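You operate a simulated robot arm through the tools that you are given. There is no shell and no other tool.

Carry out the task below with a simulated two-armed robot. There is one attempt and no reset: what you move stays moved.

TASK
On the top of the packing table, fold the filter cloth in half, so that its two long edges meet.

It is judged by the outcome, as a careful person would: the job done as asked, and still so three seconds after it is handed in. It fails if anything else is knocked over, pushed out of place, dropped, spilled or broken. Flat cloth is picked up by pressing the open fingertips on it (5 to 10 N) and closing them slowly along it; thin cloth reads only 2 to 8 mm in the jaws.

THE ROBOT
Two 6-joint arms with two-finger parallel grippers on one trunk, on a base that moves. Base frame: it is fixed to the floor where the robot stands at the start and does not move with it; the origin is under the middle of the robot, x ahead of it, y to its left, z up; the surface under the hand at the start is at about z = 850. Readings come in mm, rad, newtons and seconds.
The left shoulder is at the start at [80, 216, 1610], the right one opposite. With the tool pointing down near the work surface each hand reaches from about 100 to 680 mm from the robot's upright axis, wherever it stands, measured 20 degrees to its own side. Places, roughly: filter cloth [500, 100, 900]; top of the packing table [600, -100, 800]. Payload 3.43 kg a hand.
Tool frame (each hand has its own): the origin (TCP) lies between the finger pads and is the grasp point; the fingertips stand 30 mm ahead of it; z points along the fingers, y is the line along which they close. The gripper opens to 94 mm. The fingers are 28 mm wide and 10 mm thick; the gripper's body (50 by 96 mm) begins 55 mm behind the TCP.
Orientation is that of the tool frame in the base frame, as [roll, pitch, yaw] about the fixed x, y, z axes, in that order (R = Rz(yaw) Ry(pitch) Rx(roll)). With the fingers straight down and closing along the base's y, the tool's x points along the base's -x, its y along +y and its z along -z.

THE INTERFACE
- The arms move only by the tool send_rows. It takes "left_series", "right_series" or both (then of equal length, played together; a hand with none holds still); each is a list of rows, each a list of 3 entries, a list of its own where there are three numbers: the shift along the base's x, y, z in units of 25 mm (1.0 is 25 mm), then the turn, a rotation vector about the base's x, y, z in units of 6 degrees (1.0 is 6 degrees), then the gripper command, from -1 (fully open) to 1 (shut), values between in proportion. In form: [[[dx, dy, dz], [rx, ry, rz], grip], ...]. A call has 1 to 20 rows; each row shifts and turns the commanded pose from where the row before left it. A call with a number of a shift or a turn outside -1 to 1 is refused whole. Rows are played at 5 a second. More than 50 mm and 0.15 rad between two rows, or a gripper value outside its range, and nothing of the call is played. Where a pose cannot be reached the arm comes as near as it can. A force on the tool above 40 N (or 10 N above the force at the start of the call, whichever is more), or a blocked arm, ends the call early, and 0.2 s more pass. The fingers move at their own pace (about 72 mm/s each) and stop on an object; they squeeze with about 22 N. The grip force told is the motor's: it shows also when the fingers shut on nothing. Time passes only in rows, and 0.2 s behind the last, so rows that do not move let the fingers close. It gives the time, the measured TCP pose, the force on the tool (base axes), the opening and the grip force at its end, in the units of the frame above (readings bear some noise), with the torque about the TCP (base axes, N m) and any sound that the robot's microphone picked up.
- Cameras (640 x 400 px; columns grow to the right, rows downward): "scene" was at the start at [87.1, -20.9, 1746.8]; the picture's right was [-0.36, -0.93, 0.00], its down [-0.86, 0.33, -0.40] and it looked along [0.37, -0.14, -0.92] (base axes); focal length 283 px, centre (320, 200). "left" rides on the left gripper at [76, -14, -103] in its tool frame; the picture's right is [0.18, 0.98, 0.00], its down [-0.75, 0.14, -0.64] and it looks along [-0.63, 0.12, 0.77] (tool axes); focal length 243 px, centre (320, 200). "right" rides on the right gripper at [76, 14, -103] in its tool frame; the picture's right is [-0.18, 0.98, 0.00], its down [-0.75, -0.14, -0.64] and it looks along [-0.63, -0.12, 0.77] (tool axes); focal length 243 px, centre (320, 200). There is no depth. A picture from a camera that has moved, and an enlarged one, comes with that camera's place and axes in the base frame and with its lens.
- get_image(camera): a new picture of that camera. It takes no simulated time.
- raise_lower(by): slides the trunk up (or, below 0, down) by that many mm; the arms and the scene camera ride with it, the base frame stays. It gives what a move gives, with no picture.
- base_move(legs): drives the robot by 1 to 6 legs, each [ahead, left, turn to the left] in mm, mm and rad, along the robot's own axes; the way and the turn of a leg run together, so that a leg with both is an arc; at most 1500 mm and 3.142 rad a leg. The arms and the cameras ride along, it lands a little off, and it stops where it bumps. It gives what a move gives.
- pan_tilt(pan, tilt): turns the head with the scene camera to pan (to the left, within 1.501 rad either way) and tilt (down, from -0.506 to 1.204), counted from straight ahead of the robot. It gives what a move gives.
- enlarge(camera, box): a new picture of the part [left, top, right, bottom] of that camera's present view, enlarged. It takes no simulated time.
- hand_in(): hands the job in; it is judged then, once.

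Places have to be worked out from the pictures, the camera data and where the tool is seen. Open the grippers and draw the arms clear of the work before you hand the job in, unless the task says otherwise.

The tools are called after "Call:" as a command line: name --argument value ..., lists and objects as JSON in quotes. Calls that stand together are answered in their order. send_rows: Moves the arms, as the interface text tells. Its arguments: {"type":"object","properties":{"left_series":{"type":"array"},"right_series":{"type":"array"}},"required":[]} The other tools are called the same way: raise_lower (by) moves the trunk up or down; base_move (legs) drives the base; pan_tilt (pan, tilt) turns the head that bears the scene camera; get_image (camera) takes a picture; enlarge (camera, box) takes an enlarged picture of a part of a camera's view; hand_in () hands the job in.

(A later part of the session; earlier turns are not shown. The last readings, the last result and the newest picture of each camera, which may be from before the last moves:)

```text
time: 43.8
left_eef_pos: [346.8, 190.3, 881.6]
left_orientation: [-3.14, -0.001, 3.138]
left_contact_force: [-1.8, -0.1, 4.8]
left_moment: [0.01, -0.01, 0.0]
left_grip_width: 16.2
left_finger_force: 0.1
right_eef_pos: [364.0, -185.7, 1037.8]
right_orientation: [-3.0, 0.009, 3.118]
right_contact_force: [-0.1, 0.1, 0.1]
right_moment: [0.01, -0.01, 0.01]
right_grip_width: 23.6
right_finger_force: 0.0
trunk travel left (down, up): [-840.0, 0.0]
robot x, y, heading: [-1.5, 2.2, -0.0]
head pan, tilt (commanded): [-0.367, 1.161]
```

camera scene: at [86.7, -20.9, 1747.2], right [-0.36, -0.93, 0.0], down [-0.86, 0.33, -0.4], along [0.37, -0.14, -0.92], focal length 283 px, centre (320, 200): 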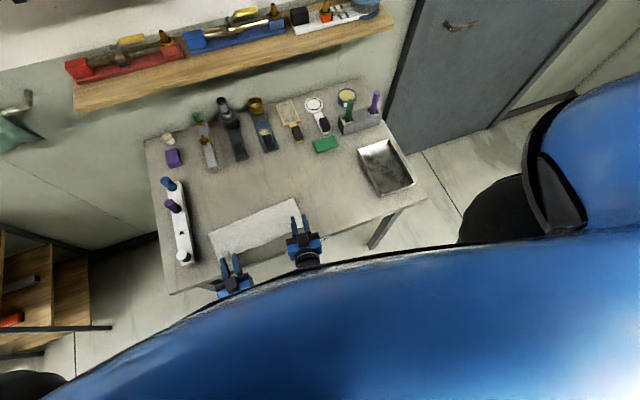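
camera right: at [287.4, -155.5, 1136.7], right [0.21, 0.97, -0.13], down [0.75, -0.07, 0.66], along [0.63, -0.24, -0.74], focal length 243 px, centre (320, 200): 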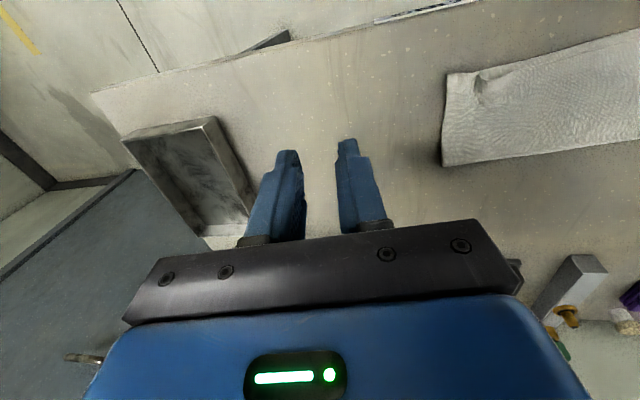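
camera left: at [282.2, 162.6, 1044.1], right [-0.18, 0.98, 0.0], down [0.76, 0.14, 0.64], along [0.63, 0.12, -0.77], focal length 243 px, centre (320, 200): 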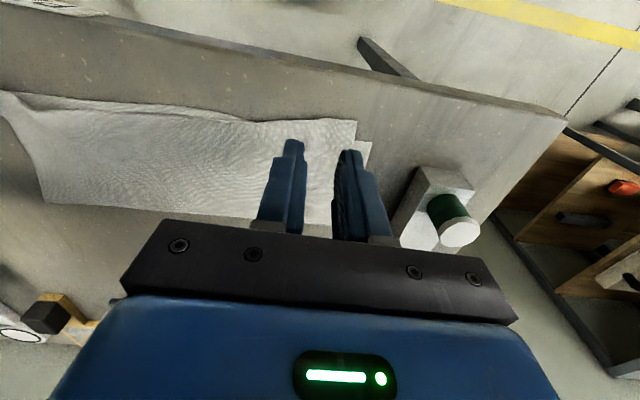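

Contact is now 4.8 N and centred. I'll close slowly on the overhang.

Call:
send_rows --left_series '[[[0, 0, -0.01], [0, 0, 0], 0.7], [[0, 0, 0], [0, 0, 0], 0.74], [[0, 0, 0], [0, 0, 0], 0.78], [[0, 0, 0], [0, 0, 0], 0.82], [[0, 0, 0], [0, 0, 0], 0.86], [[0, 0, 0], [0, 0, 0], 0.9], [[0, 0, 0], [0, 0, 0], 0.94], [[0, 0, 0], [0, 0, 0], 0.98], [[0, 0, 0], [0, 0, 0], 1.0], [[0, 0, 0], [0, 0, 0], 1.0]]'

Call:
enlarge --camera "left" --box '[200, 60, 440, 210]'

```text
time: 46.0
left_eef_pos: [347.5, 190.8, 882.1]
left_orientation: [-3.141, 0.0, 3.136]
left_contact_force: [1.5, 0.7, 10.1]
left_moment: [0.0, -0.1, -0.01]
left_grip_width: 0.0
left_finger_force: 22.1
right_eef_pos: [363.9, -186.5, 1037.5]
right_orientation: [-3.006, 0.009, 3.115]
right_contact_force: [-0.1, 0.2, 0.1]
right_moment: [-0.01, 0.02, -0.02]
right_grip_width: 23.6
right_finger_force: 0.0
trunk travel left (down, up): [-840.0, 0.0]
robot x, y, heading: [0.2, -0.3, 0.001]
head pan, tilt (commanded): [-0.367, 1.161]
```

```text
2.67 times, centred on (320, 135) of left
camera zoom: at [270.9, 176.1, 984.4], right [-0.18, 0.98, 0.0], down [0.75, 0.14, 0.64], along [0.63, 0.12, -0.77], focal length 647 px, centre (320, 373)
```

zoom: 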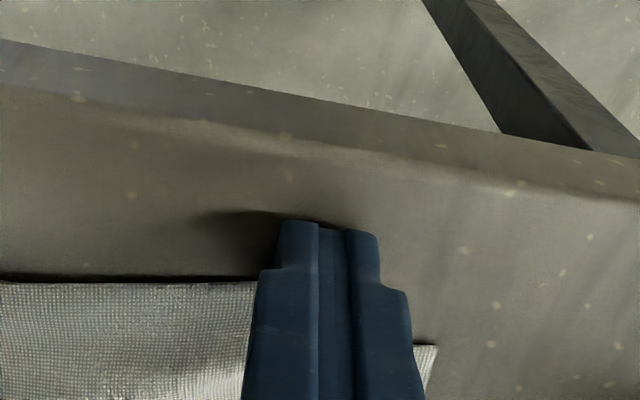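

The jaws closed on nothing, so the overlap was too small. I'll lift, reopen and look at where the cloth edge is now.

Call:
send_rows --left_series '[[[0, 0, 0.3], [0, 0, 0], 1.0], [[0, 0, 0.8], [0, 0, 0], 0.7], [[-0.2, 0, 0.8], [0, 0, 0], 0.5], [[-0.3, 0, 0.4], [0, 0, 0], 0.49], [[0, 0, 0], [0, 0, 0], 0.49]]'

Call:
enlarge --camera "left" --box '[180, 70, 420, 220]'

```text
time: 47.2
left_eef_pos: [335.2, 190.4, 937.9]
left_orientation: [-3.14, -0.001, 3.138]
left_contact_force: [-0.1, -0.3, 0.5]
left_moment: [0.0, 0.03, -0.01]
left_grip_width: 24.0
left_finger_force: 0.1
right_eef_pos: [364.7, -186.3, 1036.7]
right_orientation: [-3.001, 0.01, 3.118]
right_contact_force: [-1.3, -0.2, -0.6]
right_moment: [0.02, 0.01, -0.02]
right_grip_width: 23.6
right_finger_force: 0.1
trunk travel left (down, up): [-840.0, 0.0]
robot x, y, heading: [1.1, -0.4, -0.002]
head pan, tilt (commanded): [-0.367, 1.161]
```

```text
2.67 times, centred on (300, 145) of left
camera zoom: at [258.6, 176.4, 1040.8], right [-0.18, 0.98, 0.0], down [0.76, 0.14, 0.64], along [0.63, 0.12, -0.77], focal length 647 px, centre (373, 347)
```

zoom: 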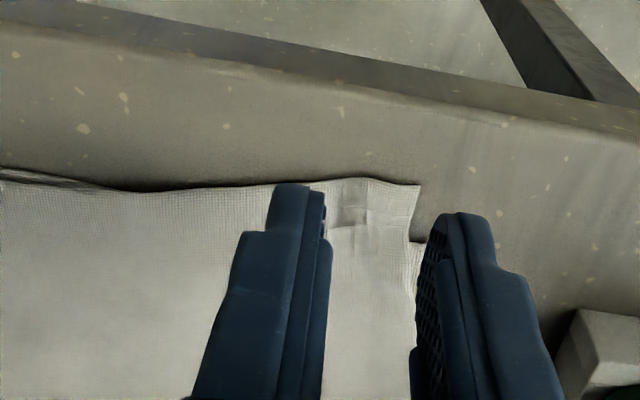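

The overhang at the corner is now about 20 mm, with the upper corner at about [346, 208] and the lower edge at x≈366. I'll try again with a wider gap of 24 mm and more overlap, centred at about [351, 187].

Call:
send_rows --left_series '[[[0.61, -0.14, 0], [0, 0, 0], 0.49], [[0, 0, -0.7], [0, 0, 0], 0.49], [[0, 0, -0.7], [0, 0, 0], 0.49], [[0, 0, -0.6], [0, 0, 0], 0.49], [[0, 0, -0.1], [0, 0, 0], 0.49], [[0, 0, 0], [0, 0, 0], 0.49]]'

Call:
enlarge --camera "left" --box '[200, 60, 440, 210]'

```text
time: 48.6
left_eef_pos: [349.2, 187.2, 886.4]
left_orientation: [3.141, -0.003, 3.138]
left_contact_force: [-0.3, 0.0, 0.5]
left_moment: [-0.01, 0.01, 0.03]
left_grip_width: 24.0
left_finger_force: 0.0
right_eef_pos: [364.7, -184.9, 1037.3]
right_orientation: [-3.002, 0.007, 3.117]
right_contact_force: [0.1, 0.1, 0.4]
right_moment: [0.0, 0.03, -0.01]
right_grip_width: 23.5
right_finger_force: 0.1
trunk travel left (down, up): [-840.0, 0.0]
robot x, y, heading: [-3.9, 0.0, 0.003]
head pan, tilt (commanded): [-0.367, 1.161]
```

```text
2.67 times, centred on (320, 135) of left
camera zoom: at [273.7, 172.7, 989.0], right [-0.18, 0.98, 0.0], down [0.75, 0.14, 0.64], along [0.63, 0.12, -0.77], focal length 647 px, centre (320, 373)
```

zoom: 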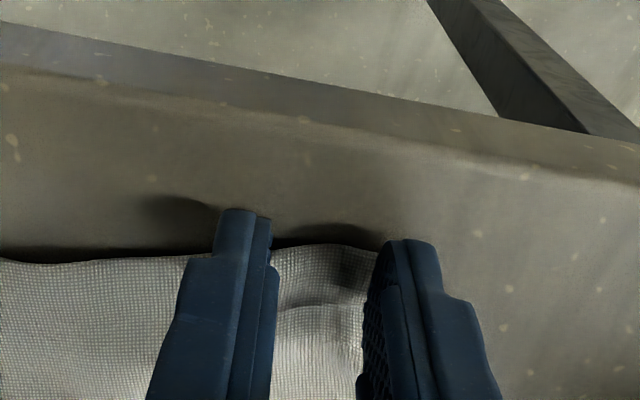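

The overlap is now about 16 mm. I'll lower to a firm but light contact.

Call:
send_rows --left_series '[[[0, 0, -0.1], [0, 0, 0], 0.49], [[0, 0, -0.06], [0, 0, 0], 0.49], [[0, 0, -0.03], [0, 0, 0], 0.49], [[0, 0, 0], [0, 0, 0], 0.49]]'

```text
time: 49.6
left_eef_pos: [349.8, 187.8, 880.8]
left_orientation: [3.141, -0.001, 3.137]
left_contact_force: [0.8, -0.1, 4.1]
left_moment: [0.02, 0.0, 0.0]
left_grip_width: 24.1
left_finger_force: 0.1
right_eef_pos: [363.9, -186.7, 1037.6]
right_orientation: [-3.001, 0.007, 3.117]
right_contact_force: [0.0, -0.1, 0.6]
right_moment: [0.01, 0.01, 0.02]
right_grip_width: 23.4
right_finger_force: 0.1
trunk travel left (down, up): [-840.0, 0.0]
robot x, y, heading: [0.9, 1.0, 0.001]
head pan, tilt (commanded): [-0.367, 1.161]
```

Force is 4.1 N. I'll press a little more and close slowly, checking partway.

Call:
send_rows --left_series '[[[0, 0, -0.025], [0, 0, 0], 0.49], [[0, 0, 0], [0, 0, 0], 0.53], [[0, 0, 0], [0, 0, 0], 0.57], [[0, 0, 0], [0, 0, 0], 0.61], [[0, 0, 0], [0, 0, 0], 0.65], [[0, 0, 0], [0, 0, 0], 0.69], [[0, 0, 0], [0, 0, 0], 0.73]]'

Call:
enlarge --camera "left" --box '[200, 60, 440, 210]'

```text
time: 51.2
left_eef_pos: [350.5, 187.0, 882.7]
left_orientation: [3.14, 0.0, 3.137]
left_contact_force: [1.6, 0.0, 15.6]
left_moment: [-0.02, -0.23, -0.02]
left_grip_width: 13.1
left_finger_force: 0.5
right_eef_pos: [364.2, -187.0, 1038.2]
right_orientation: [-3.003, 0.01, 3.118]
right_contact_force: [-0.2, -0.1, 0.2]
right_moment: [0.03, -0.01, 0.01]
right_grip_width: 23.4
right_finger_force: 0.0
trunk travel left (down, up): [-840.0, 0.0]
robot x, y, heading: [0.0, -2.3, -0.002]
head pan, tilt (commanded): [-0.367, 1.161]
```

```text
2.67 times, centred on (320, 135) of left
camera zoom: at [273.1, 173.1, 984.3], right [-0.18, 0.98, 0.0], down [0.75, 0.14, 0.64], along [0.63, 0.12, -0.77], focal length 647 px, centre (320, 373)
```

zoom: 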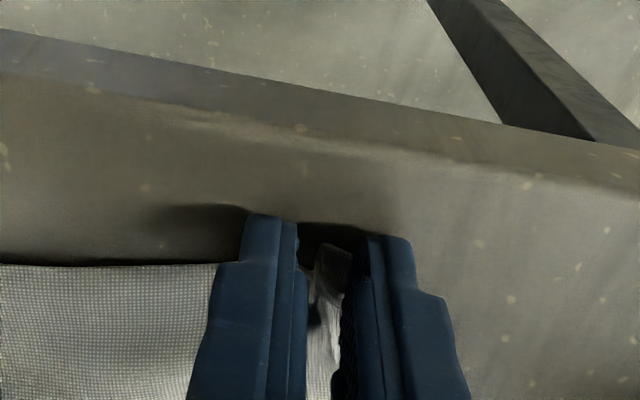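

A ridge has formed between the fingers. I'll finish closing.

Call:
send_rows --left_series '[[[0, 0, 0.02], [0, 0, 0], 0.77], [[0, 0, 0], [0, 0, 0], 0.81], [[0, 0, 0], [0, 0, 0], 0.85], [[0, 0, 0], [0, 0, 0], 0.89], [[0, 0, 0], [0, 0, 0], 0.93], [[0, 0, 0], [0, 0, 0], 0.97], [[0, 0, 0], [0, 0, 0], 1.0], [[0, 0, 0], [0, 0, 0], 1.0]]'

Call:
enlarge --camera "left" --box '[200, 60, 440, 210]'

```text
time: 53.0
left_eef_pos: [349.8, 185.9, 881.7]
left_orientation: [3.141, -0.001, 3.138]
left_contact_force: [-2.0, 1.9, 12.5]
left_moment: [0.08, -0.07, -0.01]
left_grip_width: 2.0
left_finger_force: 22.0
right_eef_pos: [364.8, -185.8, 1038.7]
right_orientation: [-3.002, 0.011, 3.117]
right_contact_force: [0.7, 0.0, 0.8]
right_moment: [-0.01, 0.02, 0.0]
right_grip_width: 23.4
right_finger_force: 0.0
trunk travel left (down, up): [-840.0, 0.0]
robot x, y, heading: [0.7, -2.5, -0.0]
head pan, tilt (commanded): [-0.367, 1.161]
```

```text
2.67 times, centred on (320, 135) of left
camera zoom: at [272.8, 172.6, 984.4], right [-0.18, 0.98, 0.0], down [0.75, 0.14, 0.64], along [0.63, 0.12, -0.77], focal length 647 px, centre (320, 373)
```

zoom: 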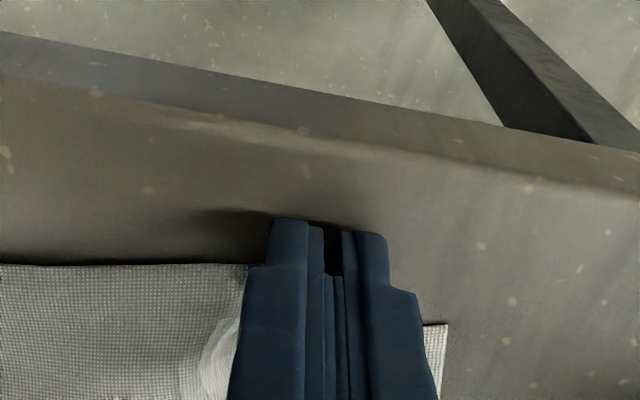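

The jaw reads 2.0 mm, so it has cloth. I'll lift 15 mm and look at which layer I hold.

Call:
send_rows --left_series '[[[0, 0, 0.3], [0, 0, 0], 1.0], [[0, 0, 0.3], [0, 0, 0], 1.0], [[0, 0, 0], [0, 0, 0], 1.0]]'

Call:
enlarge --camera "left" --box '[160, 40, 480, 200]'

Call:
enlarge --camera "scene" --box '[200, 190, 312, 260]'

```text
time: 53.8
left_eef_pos: [350.2, 186.6, 895.5]
left_orientation: [-3.142, -0.003, 3.139]
left_contact_force: [0.2, 0.7, 0.1]
left_moment: [0.0, 0.0, -0.01]
left_grip_width: 2.1
left_finger_force: 22.2
right_eef_pos: [364.7, -186.4, 1037.1]
right_orientation: [-3.003, 0.009, 3.119]
right_contact_force: [0.0, -0.2, -0.4]
right_moment: [-0.01, -0.01, 0.02]
right_grip_width: 23.5
right_finger_force: 0.1
trunk travel left (down, up): [-840.0, 0.0]
robot x, y, heading: [-0.4, -0.8, -0.0]
head pan, tilt (commanded): [-0.367, 1.161]
```

```text
2.00 times, centred on (320, 120) of left
camera zoom: at [273.6, 173.0, 999.2], right [-0.18, 0.98, 0.0], down [0.76, 0.14, 0.64], along [0.63, 0.12, -0.77], focal length 485 px, centre (320, 360)
```

zoom: 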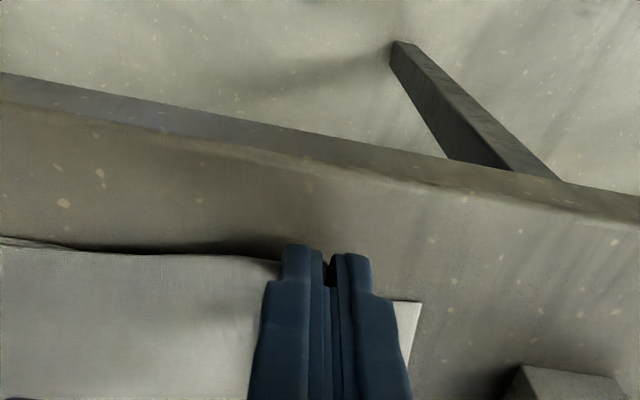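

```text
5.71 times, centred on (256, 225) of scene
camera zoom: at [86.7, -21.0, 1746.8], right [-0.36, -0.93, 0.0], down [-0.86, 0.33, -0.4], along [0.37, -0.14, -0.92], focal length 1615 px, centre (686, 57)
```

zoom: 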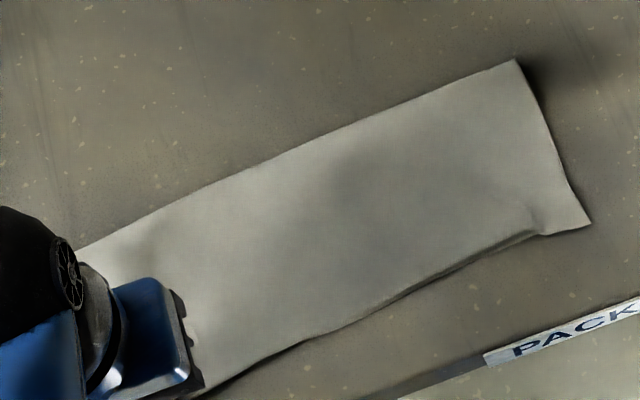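

The hand holds the upper layer, and the lower corner D is visible flat at about [362, 227]. I'll carry the pinched corner about 15 mm forward and 21 mm outward, then look again.

Call:
send_rows --left_series '[[[0.12, 0.17, 0], [0, 0, 0], 1.0], [[0.12, 0.17, 0], [0, 0, 0], 1.0], [[0.12, 0.17, 0], [0, 0, 0], 1.0], [[0.12, 0.17, 0], [0, 0, 0], 1.0], [[0.12, 0.17, 0], [0, 0, 0], 1.0], [[0, 0, 0], [0, 0, 0], 1.0]]'

Call:
enlarge --camera "left" --box '[160, 40, 480, 200]'

Call:
enlarge --camera "scene" --box '[200, 190, 312, 260]'

```text
time: 55.2
left_eef_pos: [365.0, 208.6, 896.0]
left_orientation: [-3.14, -0.001, 3.138]
left_contact_force: [-1.4, 0.9, -0.6]
left_moment: [-0.03, -0.05, 0.01]
left_grip_width: 1.6
left_finger_force: 21.9
right_eef_pos: [365.3, -185.0, 1037.8]
right_orientation: [-3.002, 0.008, 3.118]
right_contact_force: [0.7, -1.0, -0.3]
right_moment: [0.04, -0.01, -0.01]
right_grip_width: 23.5
right_finger_force: 0.1
trunk travel left (down, up): [-840.0, 0.0]
robot x, y, heading: [-0.0, 1.0, -0.001]
head pan, tilt (commanded): [-0.367, 1.161]
```

```text
2.00 times, centred on (320, 120) of left
camera zoom: at [288.6, 194.3, 999.0], right [-0.18, 0.98, 0.0], down [0.76, 0.14, 0.64], along [0.63, 0.12, -0.77], focal length 485 px, centre (320, 360)
```

zoom: 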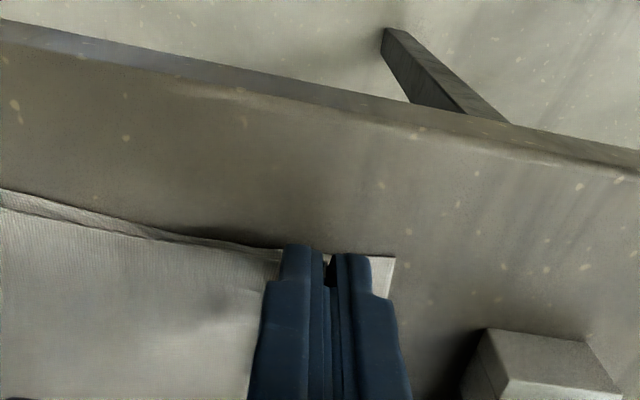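

```text
5.71 times, centred on (256, 225) of scene
camera zoom: at [87.0, -20.9, 1746.8], right [-0.36, -0.93, 0.0], down [-0.86, 0.33, -0.4], along [0.37, -0.14, -0.92], focal length 1615 px, centre (686, 57)
```

zoom: 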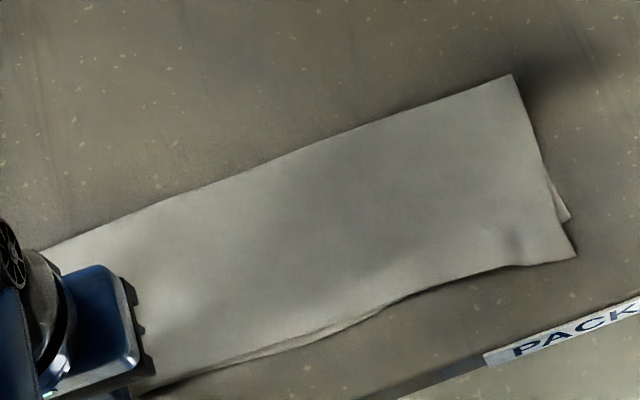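

Pulling the left corner rotated the upper layer. It now overhangs at the right by about 24 mm, with the upper corner B at about [353, -54] and the lower corner C at about [377, -58]. I'll keep holding the left corner, pinch the right overhang with the right hand, and then place both corners together. First I'll bring the right hand above it.

Call:
send_rows --right_series '[[[0, 0.6, 0], [0.67, 0, 0.12], 0.49], [[-0.1, 0.7, 0], [0.67, 0.09, 0.12], 0.49], [[-0.2, 0.8, 0], [0, 0, 0], 0.49], [[-0.2, 0.8, -0.3], [0, 0, 0], 0.49], [[-0.2, 0.8, -0.6], [0, 0, 0], 0.49], [[-0.2, 0.8, -0.7], [0, 0, 0], 0.49], [[-0.1, 0.8, -0.8], [0, 0, 0], 0.49], [[0, 0.8, -0.8], [0, 0, 0], 0.49], [[0, 0, -0.8], [0, 0, 0], 0.49], [[0, 0, 0], [0, 0, 0], 0.49]]'

Call:
get_image --camera "right"

Call:
enlarge --camera "right" --box '[200, 60, 440, 210]'

```text
time: 57.4
left_eef_pos: [364.5, 207.3, 896.5]
left_orientation: [3.14, -0.001, 3.138]
left_contact_force: [0.3, 0.2, 0.3]
left_moment: [-0.01, 0.01, 0.04]
left_grip_width: 2.0
left_finger_force: 21.9
right_eef_pos: [340.7, -32.6, 936.8]
right_orientation: [-3.142, -0.005, 3.141]
right_contact_force: [0.8, 0.3, -0.3]
right_moment: [0.0, -0.01, -0.01]
right_grip_width: 24.2
right_finger_force: 0.0
trunk travel left (down, up): [-840.0, 0.0]
robot x, y, heading: [-1.6, -0.5, 0.001]
head pan, tilt (commanded): [-0.367, 1.161]
```

```text
taken
camera right: at [263.8, -17.3, 1040.1], right [0.18, 0.98, 0.0], down [0.76, -0.14, 0.64], along [0.63, -0.12, -0.77], focal length 243 px, centre (320, 200)
```

right: 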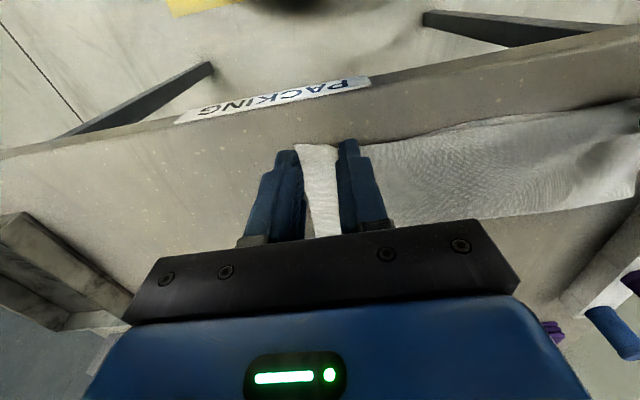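

```text
2.67 times, centred on (320, 135) of right
camera zoom: at [263.8, -17.3, 1040.1], right [0.18, 0.98, 0.0], down [0.76, -0.14, 0.64], along [0.63, -0.12, -0.77], focal length 647 px, centre (320, 373)
```

zoom: 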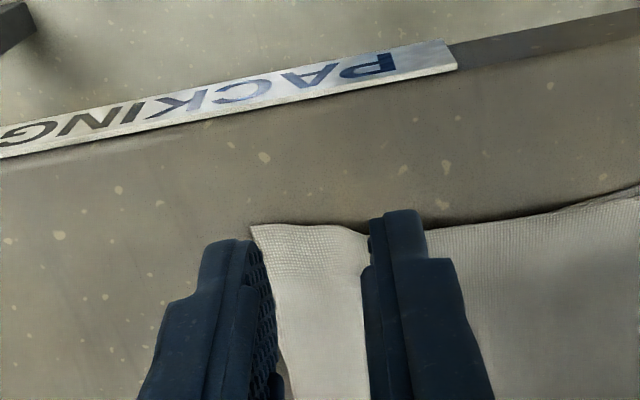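

The right upper corner B is confirmed at about [354, -57], with the edge at x≈359 around y=-29. I'll lower the right hand onto the overhang, centred at about [358, -34].

Call:
send_rows --right_series '[[[0.69, -0.05, 0], [0, 0, 0], 0.49], [[0, 0, -0.7], [0, 0, 0], 0.49], [[0, 0, -0.7], [0, 0, 0], 0.49], [[0, 0, -0.6], [0, 0, 0], 0.49], [[0, 0, 0], [0, 0, 0], 0.49]]'

Call:
enlarge --camera "right" --box '[200, 60, 440, 210]'

```text
time: 58.6
left_eef_pos: [365.5, 207.9, 897.0]
left_orientation: [-3.14, -0.001, 3.139]
left_contact_force: [0.2, -0.9, 0.1]
left_moment: [-0.03, 0.05, -0.02]
left_grip_width: 1.8
left_finger_force: 22.0
right_eef_pos: [356.6, -33.9, 885.8]
right_orientation: [-3.141, -0.008, 3.141]
right_contact_force: [-0.6, 0.2, 0.0]
right_moment: [0.02, 0.0, 0.0]
right_grip_width: 24.1
right_finger_force: 0.1
trunk travel left (down, up): [-840.0, 0.0]
robot x, y, heading: [1.1, -0.2, 0.001]
head pan, tilt (commanded): [-0.367, 1.161]
```

```text
2.67 times, centred on (320, 135) of right
camera zoom: at [281.0, -19.0, 989.7], right [0.18, 0.98, 0.0], down [0.76, -0.14, 0.64], along [0.63, -0.12, -0.77], focal length 647 px, centre (320, 373)
```

zoom: 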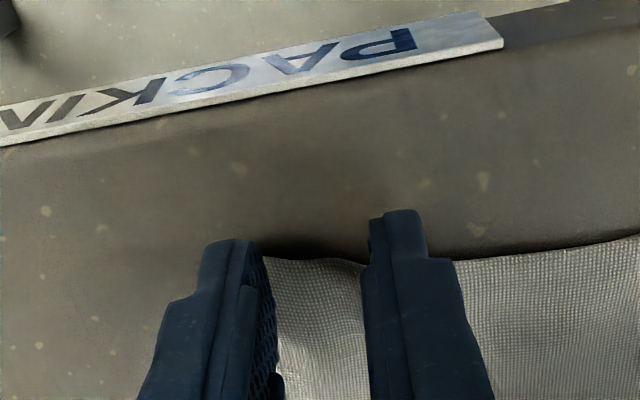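

The overlap is about 12 mm. I'll shift 2.5 mm further on and lower to contact.

Call:
send_rows --right_series '[[[0.1, 0, 0], [0, 0, 0], 0.49], [[0, 0, -0.1], [0, 0, 0], 0.49], [[0, 0, -0.06], [0, 0, 0], 0.49], [[0, 0, 0], [0, 0, 0], 0.49]]'

```text
time: 59.6
left_eef_pos: [364.0, 208.8, 895.6]
left_orientation: [3.139, -0.002, 3.139]
left_contact_force: [0.0, 0.0, -0.2]
left_moment: [0.01, 0.0, -0.01]
left_grip_width: 2.0
left_finger_force: 21.9
right_eef_pos: [359.9, -33.4, 882.7]
right_orientation: [3.14, -0.008, -3.141]
right_contact_force: [-0.4, 0.4, 0.9]
right_moment: [0.02, 0.0, 0.03]
right_grip_width: 24.0
right_finger_force: 0.0
trunk travel left (down, up): [-840.0, 0.0]
robot x, y, heading: [-1.8, -2.5, 0.003]
head pan, tilt (commanded): [-0.367, 1.161]
```

There's only about 1 N. I'll lower slightly more, in two small steps.

Call:
send_rows --right_series '[[[0, 0, -0.05], [0, 0, 0], 0.49], [[0, 0, -0.02], [0, 0, 0], 0.49], [[0, 0, 0], [0, 0, 0], 0.49]]'

```text
time: 60.4
left_eef_pos: [363.1, 208.8, 897.4]
left_orientation: [-3.141, 0.0, 3.138]
left_contact_force: [-0.4, -0.2, 0.6]
left_moment: [-0.05, -0.03, 0.01]
left_grip_width: 1.9
left_finger_force: 22.3
right_eef_pos: [360.0, -33.2, 881.4]
right_orientation: [3.139, -0.002, 3.14]
right_contact_force: [-2.0, -0.3, 18.1]
right_moment: [0.25, -0.17, 0.01]
right_grip_width: 24.2
right_finger_force: 0.6
trunk travel left (down, up): [-840.0, 0.0]
robot x, y, heading: [-0.8, -2.8, -0.001]
head pan, tilt (commanded): [-0.367, 1.161]
```

18 N is too firm. I'll back off slightly.

Call:
send_rows --right_series '[[[0, 0, 0.03], [0, 0, 0], 0.49], [[0, 0, 0], [0, 0, 0], 0.49]]'

```text
time: 61.0
left_eef_pos: [363.7, 207.1, 896.9]
left_orientation: [-3.141, -0.001, 3.137]
left_contact_force: [-0.8, 0.3, 1.2]
left_moment: [-0.01, 0.0, -0.02]
left_grip_width: 1.8
left_finger_force: 22.0
right_eef_pos: [358.8, -34.1, 882.8]
right_orientation: [-3.141, -0.005, 3.141]
right_contact_force: [1.0, 0.0, 15.7]
right_moment: [0.25, -0.19, 0.0]
right_grip_width: 24.0
right_finger_force: 0.2
trunk travel left (down, up): [-840.0, 0.0]
robot x, y, heading: [0.0, -2.4, -0.005]
head pan, tilt (commanded): [-0.367, 1.161]
```

Call:
send_rows --right_series '[[[0, 0, 0.03], [0, 0, 0], 0.49], [[0, 0, 0], [0, 0, 0], 0.49]]'

Call:
enlarge --camera "right" --box '[200, 60, 440, 210]'

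```text
time: 61.6
left_eef_pos: [363.4, 208.1, 896.4]
left_orientation: [3.141, 0.0, 3.138]
left_contact_force: [-0.2, 0.4, -0.5]
left_moment: [-0.02, 0.01, 0.01]
left_grip_width: 1.9
left_finger_force: 22.0
right_eef_pos: [360.3, -33.1, 882.1]
right_orientation: [3.141, -0.008, 3.141]
right_contact_force: [1.3, 0.7, 12.0]
right_moment: [0.21, -0.19, -0.01]
right_grip_width: 23.9
right_finger_force: 0.0
trunk travel left (down, up): [-840.0, 0.0]
robot x, y, heading: [1.4, -0.5, 0.004]
head pan, tilt (commanded): [-0.367, 1.161]
```

```text
2.67 times, centred on (320, 135) of right
camera zoom: at [283.1, -19.1, 985.4], right [0.18, 0.98, 0.0], down [0.76, -0.14, 0.64], along [0.63, -0.12, -0.77], focal length 647 px, centre (320, 373)
```

zoom: 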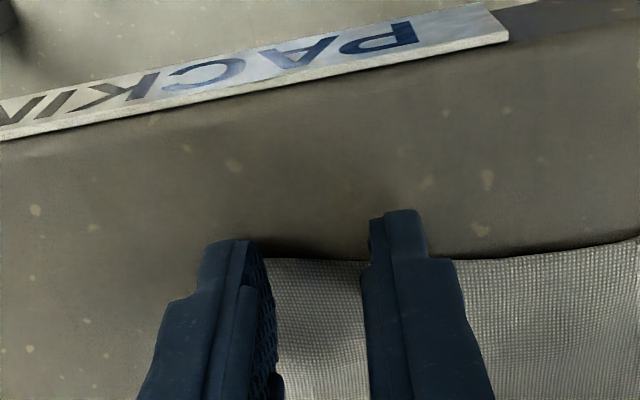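

The load sits on the inner finger's far corner, on the doubled layer. I'll lift a little, shift 4 mm back and press again.

Call:
send_rows --right_series '[[[0, 0, 0.1], [0, 0, 0], 0.49], [[-0.16, 0, 0], [0, 0, 0], 0.49], [[0, 0, -0.07], [0, 0, 0], 0.49], [[0, 0, 0], [0, 0, 0], 0.49]]'

```text
time: 62.6
left_eef_pos: [364.9, 208.1, 896.0]
left_orientation: [3.141, -0.002, 3.138]
left_contact_force: [-0.7, -0.2, 0.2]
left_moment: [-0.04, -0.01, 0.01]
left_grip_width: 2.3
left_finger_force: 21.9
right_eef_pos: [355.5, -32.3, 882.7]
right_orientation: [-3.141, -0.007, -3.141]
right_contact_force: [-0.3, -0.9, 0.8]
right_moment: [-0.01, 0.03, -0.05]
right_grip_width: 24.0
right_finger_force: 0.1
trunk travel left (down, up): [-840.0, 0.0]
robot x, y, heading: [-2.5, 1.0, 0.001]
head pan, tilt (commanded): [-0.367, 1.161]
```

Call:
send_rows --right_series '[[[0.03, -0.04, -0.04], [0, 0, 0], 0.49], [[0, 0, -0.015], [0, 0, 0], 0.49], [[0, 0, 0], [0, 0, 0], 0.49]]'

```text
time: 63.4
left_eef_pos: [364.2, 208.1, 896.9]
left_orientation: [-3.141, -0.002, 3.138]
left_contact_force: [-0.1, 0.6, 0.1]
left_moment: [-0.02, 0.01, 0.03]
left_grip_width: 1.9
left_finger_force: 21.9
right_eef_pos: [354.7, -32.8, 883.1]
right_orientation: [3.139, -0.006, -3.142]
right_contact_force: [-1.2, 1.4, 4.6]
right_moment: [0.06, -0.07, 0.01]
right_grip_width: 24.1
right_finger_force: 0.2
trunk travel left (down, up): [-840.0, 0.0]
robot x, y, heading: [2.3, -1.0, -0.003]
head pan, tilt (commanded): [-0.367, 1.161]
```

The force is 4.6 N. I'll press slightly more and close slowly.

Call:
send_rows --right_series '[[[0, 0, -0.03], [0, 0, 0], 0.49], [[0, 0, 0], [0, 0, 0], 0.53], [[0, 0, 0], [0, 0, 0], 0.57], [[0, 0, 0], [0, 0, 0], 0.61], [[0, 0, 0], [0, 0, 0], 0.65], [[0, 0, 0], [0, 0, 0], 0.69], [[0, 0, 0], [0, 0, 0], 0.73]]'

Call:
enlarge --camera "right" --box '[200, 60, 440, 210]'

```text
time: 65.0
left_eef_pos: [364.2, 208.5, 896.1]
left_orientation: [-3.141, 0.0, 3.137]
left_contact_force: [0.8, -2.0, -0.3]
left_moment: [-0.06, 0.01, -0.05]
left_grip_width: 1.8
left_finger_force: 22.1
right_eef_pos: [356.6, -34.3, 881.5]
right_orientation: [3.139, -0.006, -3.142]
right_contact_force: [1.4, 2.6, 18.4]
right_moment: [0.17, -0.24, 0.03]
right_grip_width: 13.3
right_finger_force: 0.4
trunk travel left (down, up): [-840.0, 0.0]
robot x, y, heading: [-2.5, 2.9, -0.002]
head pan, tilt (commanded): [-0.367, 1.161]
```

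```text
2.67 times, centred on (320, 135) of right
camera zoom: at [279.4, -19.3, 984.7], right [0.18, 0.98, 0.0], down [0.76, -0.14, 0.64], along [0.63, -0.12, -0.77], focal length 647 px, centre (320, 373)
```

zoom: 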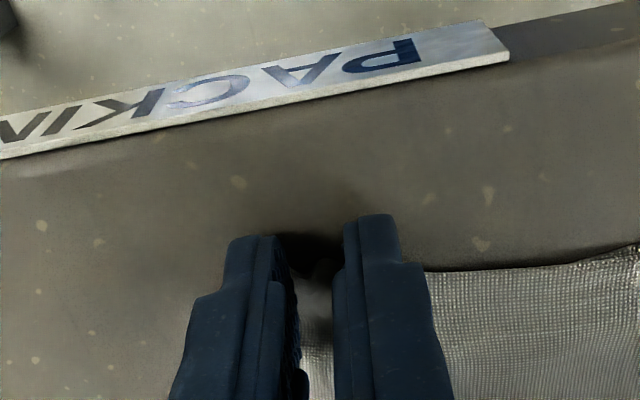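

A ridge is forming between the right fingers too. I'll ease the pressure slightly and finish closing.

Call:
send_rows --right_series '[[[0, 0, 0.03], [0, 0, 0], 0.77], [[0, 0, 0], [0, 0, 0], 0.81], [[0, 0, 0], [0, 0, 0], 0.85], [[0, 0, 0], [0, 0, 0], 0.89], [[0, 0, 0], [0, 0, 0], 0.93], [[0, 0, 0], [0, 0, 0], 0.97], [[0, 0, 0], [0, 0, 0], 1.0], [[0, 0, 0], [0, 0, 0], 1.0]]'

Call:
enlarge --camera "right" --box '[200, 60, 440, 210]'

Call:
enlarge --camera "scene" --box '[200, 190, 312, 260]'

```text
time: 66.8
left_eef_pos: [364.7, 208.6, 896.9]
left_orientation: [3.14, 0.0, 3.137]
left_contact_force: [0.0, -6.2, -0.5]
left_moment: [-0.21, 0.03, -0.09]
left_grip_width: 2.0
left_finger_force: 22.3
right_eef_pos: [356.8, -33.3, 882.2]
right_orientation: [3.14, -0.008, 3.141]
right_contact_force: [-0.1, 8.0, 11.6]
right_moment: [0.26, -0.14, 0.1]
right_grip_width: 1.6
right_finger_force: 21.6
trunk travel left (down, up): [-840.0, 0.0]
robot x, y, heading: [-3.8, 1.2, -0.003]
head pan, tilt (commanded): [-0.367, 1.161]
```

```text
2.67 times, centred on (320, 135) of right
camera zoom: at [279.5, -19.5, 985.0], right [0.18, 0.98, 0.0], down [0.76, -0.14, 0.64], along [0.63, -0.12, -0.77], focal length 647 px, centre (320, 373)
```

zoom: 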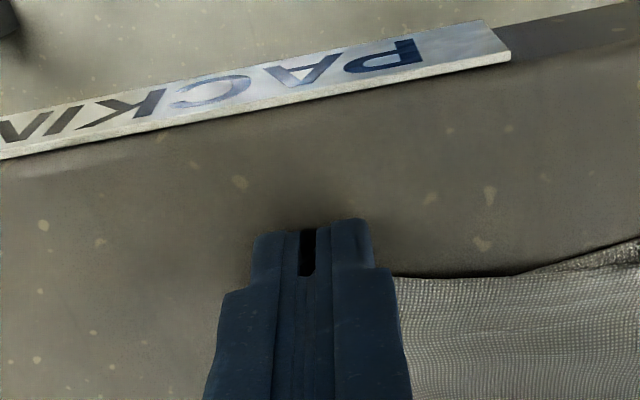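

```text
5.71 times, centred on (256, 225) of scene
camera zoom: at [85.6, -20.5, 1746.9], right [-0.36, -0.93, 0.0], down [-0.86, 0.33, -0.4], along [0.37, -0.14, -0.92], focal length 1615 px, centre (686, 57)
```

zoom: 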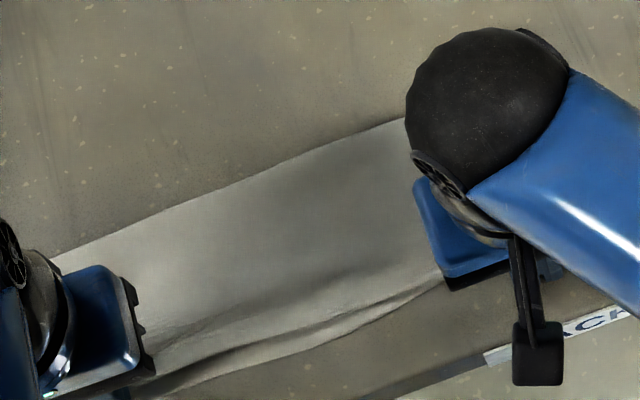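

Both hands now hold the upper edge, with a little tension between them (about 6 to 8 N along y). I'll relax that by about 3 mm, lift the right hand 12 mm and move it about 17 mm forward to bring the right end over the lower edge.

Call:
send_rows --left_series '[[[0, -0.04, 0], [0, 0, 0], 1.0], [[0, -0.04, 0], [0, 0, 0], 1.0], [[0, 0, 0], [0, 0, 0], 1.0], [[0, 0, 0], [0, 0, 0], 1.0], [[0, 0, 0], [0, 0, 0], 1.0], [[0, 0, 0], [0, 0, 0], 1.0], [[0, 0, 0], [0, 0, 0], 1.0]]' --right_series '[[[0, 0.04, 0.24], [0, 0, 0], 1.0], [[0, 0.04, 0.24], [0, 0, 0], 1.0], [[0.17, 0, 0], [0, 0, 0], 1.0], [[0.17, 0, 0], [0, 0, 0], 1.0], [[0.17, 0, 0], [0, 0, 0], 1.0], [[0.17, 0, 0], [0, 0, 0], 1.0], [[0, 0, 0], [0, 0, 0], 1.0]]'

Call:
enlarge --camera "right" --box '[160, 40, 480, 200]'

Call:
enlarge --camera "left" --box '[160, 40, 480, 200]'

Call:
enlarge --camera "scene" --box '[200, 190, 312, 260]'

```text
time: 68.4
left_eef_pos: [365.3, 206.9, 896.8]
left_orientation: [-3.141, -0.002, 3.138]
left_contact_force: [-0.2, -2.0, -1.4]
left_moment: [-0.07, -0.01, -0.07]
left_grip_width: 1.7
left_finger_force: 22.3
right_eef_pos: [374.2, -32.6, 893.0]
right_orientation: [-3.141, -0.007, 3.14]
right_contact_force: [-0.9, 3.2, 0.5]
right_moment: [0.08, 0.01, 0.07]
right_grip_width: 1.9
right_finger_force: 22.1
trunk travel left (down, up): [-840.0, 0.0]
robot x, y, heading: [-3.3, -2.6, -0.005]
head pan, tilt (commanded): [-0.367, 1.161]
```

```text
2.00 times, centred on (320, 120) of right
camera zoom: at [297.1, -18.1, 996.8], right [0.18, 0.98, 0.0], down [0.76, -0.14, 0.64], along [0.63, -0.12, -0.77], focal length 485 px, centre (320, 360)
```

zoom: 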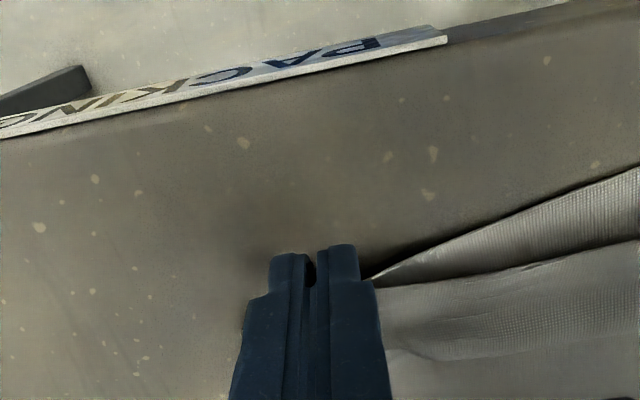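

```text
2.00 times, centred on (320, 120) of left
camera zoom: at [288.5, 192.6, 999.3], right [-0.18, 0.98, 0.0], down [0.76, 0.14, 0.64], along [0.63, 0.12, -0.77], focal length 485 px, centre (320, 360)
```

zoom: 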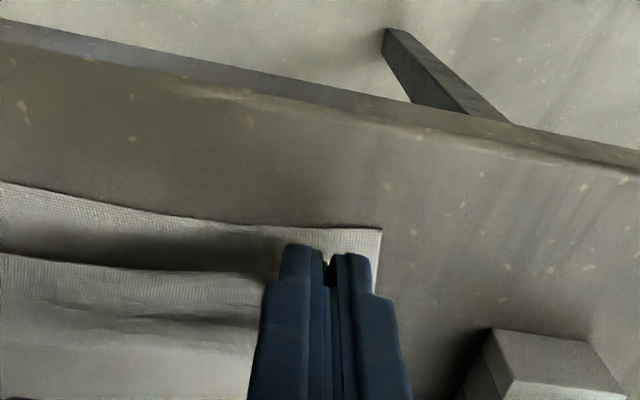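

```text
5.71 times, centred on (256, 225) of scene
camera zoom: at [87.2, -20.9, 1746.8], right [-0.36, -0.93, 0.0], down [-0.86, 0.33, -0.4], along [0.37, -0.14, -0.92], focal length 1615 px, centre (686, 57)
```

zoom: 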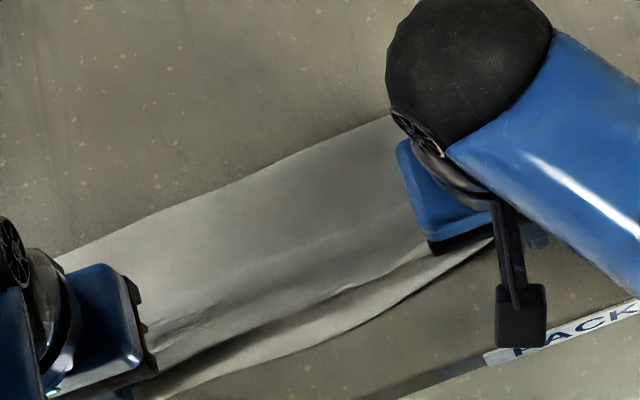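

The lower layer's edge runs into the right grip, and its left corner has shifted to about [352, 225]. The right hand has probably caught a bit of the lower layer too. I'll set the right hand down, open it, lift it clear and look.

Call:
send_rows --right_series '[[[0, 0, -0.2], [0, 0, 0], 1.0], [[0, 0, -0.15], [0, 0, 0], 1.0], [[0, 0, 0], [0, 0, 0], 0.9], [[0, 0, 0], [0, 0, 0], 0.8], [[0, 0, 0], [0, 0, 0], 0.7], [[0, 0, 0], [0, 0, 0], 0.6], [[0, 0, 0.2], [0, 0, 0], 0.6], [[0, 0, 0.6], [0, 0, 0], 0.5], [[0, 0, 0.8], [0, 0, 0], 0.49], [[-0.7, 0, 0.6], [0, 0, 0], 0.49], [[-0.7, 0, 0.4], [0, 0, 0], 0.49], [[0, 0, 0], [0, 0, 0], 0.49]]'

Call:
get_image --camera "right"

Call:
enlarge --camera "scene" --box '[200, 190, 312, 260]'

Call:
enlarge --camera "left" --box '[0, 40, 480, 220]'

```text
time: 71.0
left_eef_pos: [365.4, 207.0, 895.9]
left_orientation: [-3.141, -0.002, 3.139]
left_contact_force: [0.1, 0.1, 0.3]
left_moment: [-0.03, 0.01, 0.0]
left_grip_width: 2.0
left_finger_force: 22.0
right_eef_pos: [337.4, -33.8, 950.4]
right_orientation: [3.141, -0.008, -3.141]
right_contact_force: [-0.6, -0.3, 0.4]
right_moment: [-0.03, 0.0, 0.01]
right_grip_width: 24.0
right_finger_force: 0.1
trunk travel left (down, up): [-840.0, 0.0]
robot x, y, heading: [0.5, 1.5, -0.001]
head pan, tilt (commanded): [-0.367, 1.161]
```

```text
taken
camera right: at [261.4, -19.2, 1053.5], right [0.18, 0.98, 0.0], down [0.76, -0.14, 0.64], along [0.62, -0.12, -0.77], focal length 243 px, centre (320, 200)
```

right: 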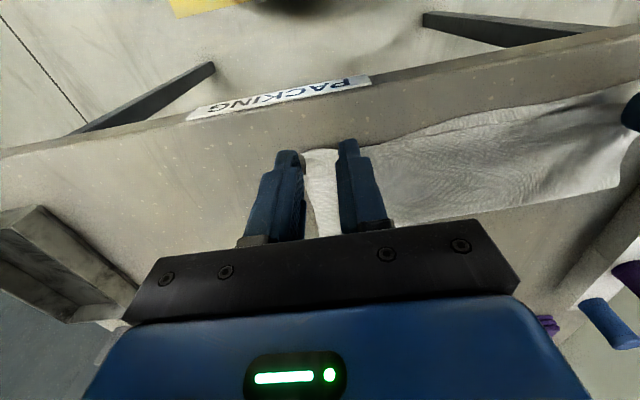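

```text
5.71 times, centred on (256, 225) of scene
camera zoom: at [87.5, -20.8, 1746.8], right [-0.36, -0.93, 0.0], down [-0.86, 0.33, -0.4], along [0.37, -0.14, -0.92], focal length 1615 px, centre (686, 57)
```

zoom: 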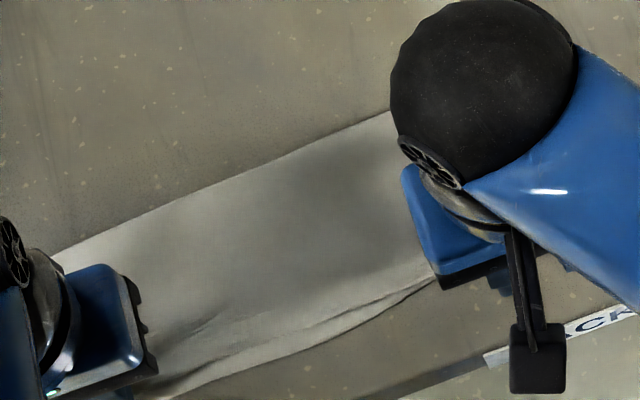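

```text
1.33 times, centred on (240, 130) of left
camera zoom: at [288.6, 192.7, 999.2], right [-0.18, 0.98, 0.0], down [0.76, 0.14, 0.64], along [0.63, 0.12, -0.77], focal length 324 px, centre (427, 293)
```

zoom: 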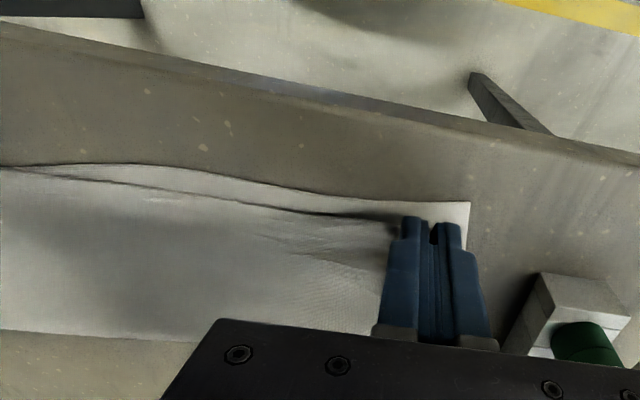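

I'll move the right hand away to the right so that the scene camera can see the right end.

Call:
send_rows --right_series '[[[0, -0.8, 0.8], [0, 0, 0], 0.49], [[0, -0.8, 0.6], [0, 0, 0], 0.49], [[0, -0.8, 0.4], [0, 0, 0], 0.49], [[0, -0.8, 0], [0, 0, 0], 0.49], [[0, -0.8, 0], [0, 0, 0], 0.49], [[0, -0.8, 0], [0, 0, 0], 0.49], [[0, 0, 0], [0, 0, 0], 0.49]]'

Call:
enlarge --camera "scene" --box '[200, 190, 312, 260]'

Call:
get_image --camera "right"

```text
time: 72.6
left_eef_pos: [365.2, 207.0, 897.0]
left_orientation: [3.141, -0.001, 3.139]
left_contact_force: [0.2, -0.2, 0.0]
left_moment: [-0.03, 0.0, -0.03]
left_grip_width: 1.9
left_finger_force: 21.9
right_eef_pos: [338.3, -153.4, 994.2]
right_orientation: [-3.141, -0.007, -3.141]
right_contact_force: [0.1, 0.4, 0.1]
right_moment: [0.0, 0.01, 0.0]
right_grip_width: 23.9
right_finger_force: 0.2
trunk travel left (down, up): [-840.0, 0.0]
robot x, y, heading: [1.4, -1.4, -0.001]
head pan, tilt (commanded): [-0.367, 1.161]
```

```text
5.71 times, centred on (256, 225) of scene
camera zoom: at [87.1, -20.7, 1746.8], right [-0.36, -0.93, 0.0], down [-0.86, 0.33, -0.4], along [0.37, -0.14, -0.92], focal length 1615 px, centre (686, 57)
```

zoom: 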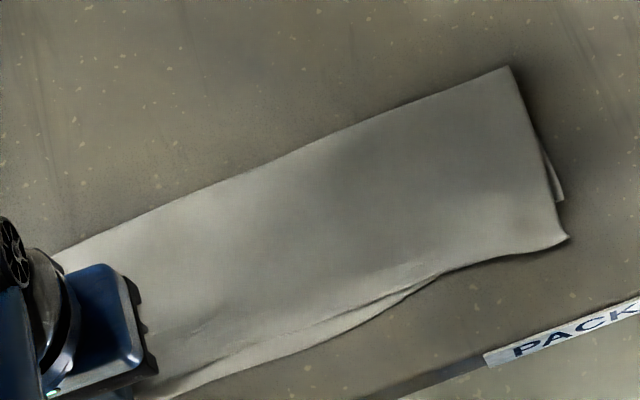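

```text
taken
camera right: at [262.3, -138.6, 1097.3], right [0.18, 0.98, 0.0], down [0.76, -0.14, 0.64], along [0.63, -0.12, -0.77], focal length 243 px, centre (320, 200)
```

right: 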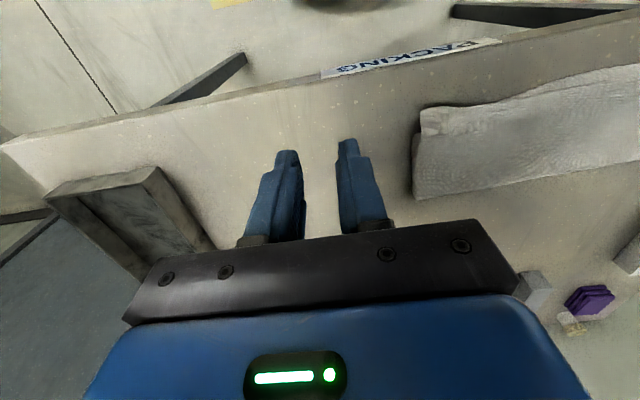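

The right end has shifted but still overhangs: the upper corner B is at about [365, -53] and the lower corner C at about [389, -58]. I'll re-pinch with the right hand tilted about 18°, so that only the near corner of the fingertips presses on the overhang and the lower layer isn't caught. First I'll approach from above.

Call:
send_rows --right_series '[[[0.2, 0.8, 0], [0, 0, 0], 0.49], [[0.2, 0.8, 0], [0, 0, 0], 0.49], [[0.2, 0.8, 0], [0, -1, 0], 0.49], [[0.2, 0.8, -0.4], [0, -1, 0], 0.49], [[0.2, 0.8, -0.7], [0, -1, 0], 0.49], [[0.2, 0.9, -0.8], [0, 0, 0], 0.49], [[0, 0, -0.6], [0, 0, 0], 0.49], [[0, 0, 0], [0, 0, 0], 0.49]]'

Call:
enlarge --camera "right" --box '[180, 40, 500, 200]'

```text
time: 74.4
left_eef_pos: [364.8, 205.8, 896.1]
left_orientation: [-3.141, -0.003, 3.137]
left_contact_force: [-0.3, -0.4, -0.3]
left_moment: [-0.01, 0.01, 0.0]
left_grip_width: 1.9
left_finger_force: 22.0
right_eef_pos: [368.3, -30.0, 931.6]
right_orientation: [3.14, 0.308, -3.141]
right_contact_force: [-0.6, -0.2, -1.1]
right_moment: [0.0, 0.02, 0.02]
right_grip_width: 24.2
right_finger_force: 0.2
trunk travel left (down, up): [-840.0, 0.0]
robot x, y, heading: [1.1, 1.7, 0.005]
head pan, tilt (commanded): [-0.367, 1.161]
```

```text
2.00 times, centred on (340, 120) of right
camera zoom: at [264.0, -15.0, 1006.1], right [0.18, 0.98, 0.06], down [0.52, -0.14, 0.84], along [0.83, -0.12, -0.54], focal length 485 px, centre (280, 360)
```

zoom: 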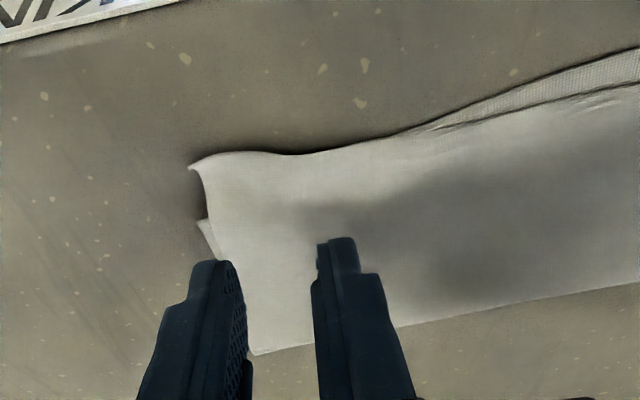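

This view is clear: the upper edge is at x≈366 to 370 and the lower edge at x≈380 to 388 near the pinch spot. I'll place the tip corners at x≈375, between the two, and descend to just above contact.

Call:
send_rows --right_series '[[[0.45, -0.04, 0], [0, 0, 0], 0.49], [[0, 0, -0.7], [0, 0, 0], 0.49], [[0, 0, -0.7], [0, 0, 0], 0.49], [[0, 0, -0.3], [0, 0, 0], 0.49], [[0, 0, 0], [0, 0, 0], 0.49]]'

Call:
enlarge --camera "right" --box '[200, 40, 440, 190]'

```text
time: 75.6
left_eef_pos: [365.2, 207.2, 895.9]
left_orientation: [3.141, -0.001, 3.138]
left_contact_force: [-0.3, -0.1, -0.2]
left_moment: [-0.01, -0.03, -0.04]
left_grip_width: 1.8
left_finger_force: 21.9
right_eef_pos: [379.1, -30.2, 889.6]
right_orientation: [-3.142, 0.304, -3.141]
right_contact_force: [0.3, 1.0, 0.3]
right_moment: [0.02, 0.0, 0.01]
right_grip_width: 23.9
right_finger_force: 0.0
trunk travel left (down, up): [-840.0, 0.0]
robot x, y, heading: [-0.4, 0.6, -0.001]
head pan, tilt (commanded): [-0.367, 1.161]
```

```text
2.67 times, centred on (320, 115) of right
camera zoom: at [275.2, -16.3, 964.9], right [0.18, 0.98, 0.06], down [0.52, -0.14, 0.84], along [0.83, -0.12, -0.54], focal length 647 px, centre (320, 427)
```

zoom: 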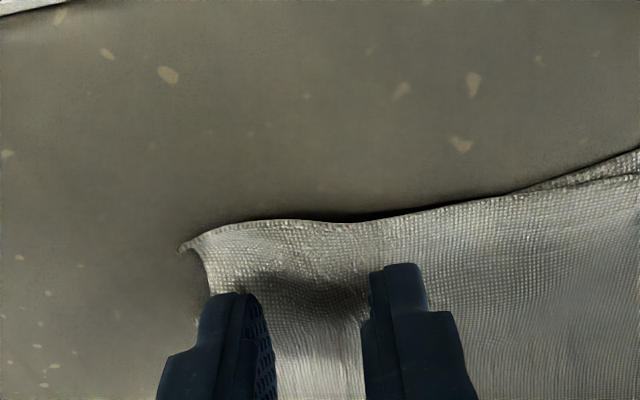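

Both tips are over the upper overhang. I'll lower to contact.

Call:
send_rows --right_series '[[[0, 0, -0.12], [0, 0, 0], 0.49], [[0, 0, -0.04], [0, 0, 0], 0.49], [[0, 0, 0], [0, 0, 0], 0.49]]'

```text
time: 76.4
left_eef_pos: [365.0, 208.2, 895.7]
left_orientation: [3.141, -0.002, 3.138]
left_contact_force: [0.5, -0.3, -0.3]
left_moment: [0.01, -0.03, 0.0]
left_grip_width: 1.9
left_finger_force: 22.1
right_eef_pos: [378.7, -31.0, 885.4]
right_orientation: [-3.142, 0.305, -3.141]
right_contact_force: [0.0, 0.4, 0.5]
right_moment: [0.0, 0.0, 0.0]
right_grip_width: 24.0
right_finger_force: 0.0
trunk travel left (down, up): [-840.0, 0.0]
robot x, y, heading: [0.3, -0.9, -0.001]
head pan, tilt (commanded): [-0.367, 1.161]
```

Call:
send_rows --right_series '[[[0, 0, -0.04], [0, 0, 0], 0.49], [[0, 0, -0.02], [0, 0, 0], 0.49], [[0, 0, 0], [0, 0, 0], 0.49]]'

```text
time: 77.2
left_eef_pos: [365.4, 207.1, 895.8]
left_orientation: [3.14, -0.001, 3.138]
left_contact_force: [0.3, 0.1, 0.0]
left_moment: [-0.05, 0.01, 0.0]
left_grip_width: 1.8
left_finger_force: 21.8
right_eef_pos: [379.9, -29.5, 884.6]
right_orientation: [3.14, 0.309, -3.141]
right_contact_force: [0.8, -0.3, 6.3]
right_moment: [0.1, 0.05, -0.02]
right_grip_width: 24.0
right_finger_force: 0.1
trunk travel left (down, up): [-840.0, 0.0]
robot x, y, heading: [0.5, -0.1, -0.003]
head pan, tilt (commanded): [-0.367, 1.161]
```

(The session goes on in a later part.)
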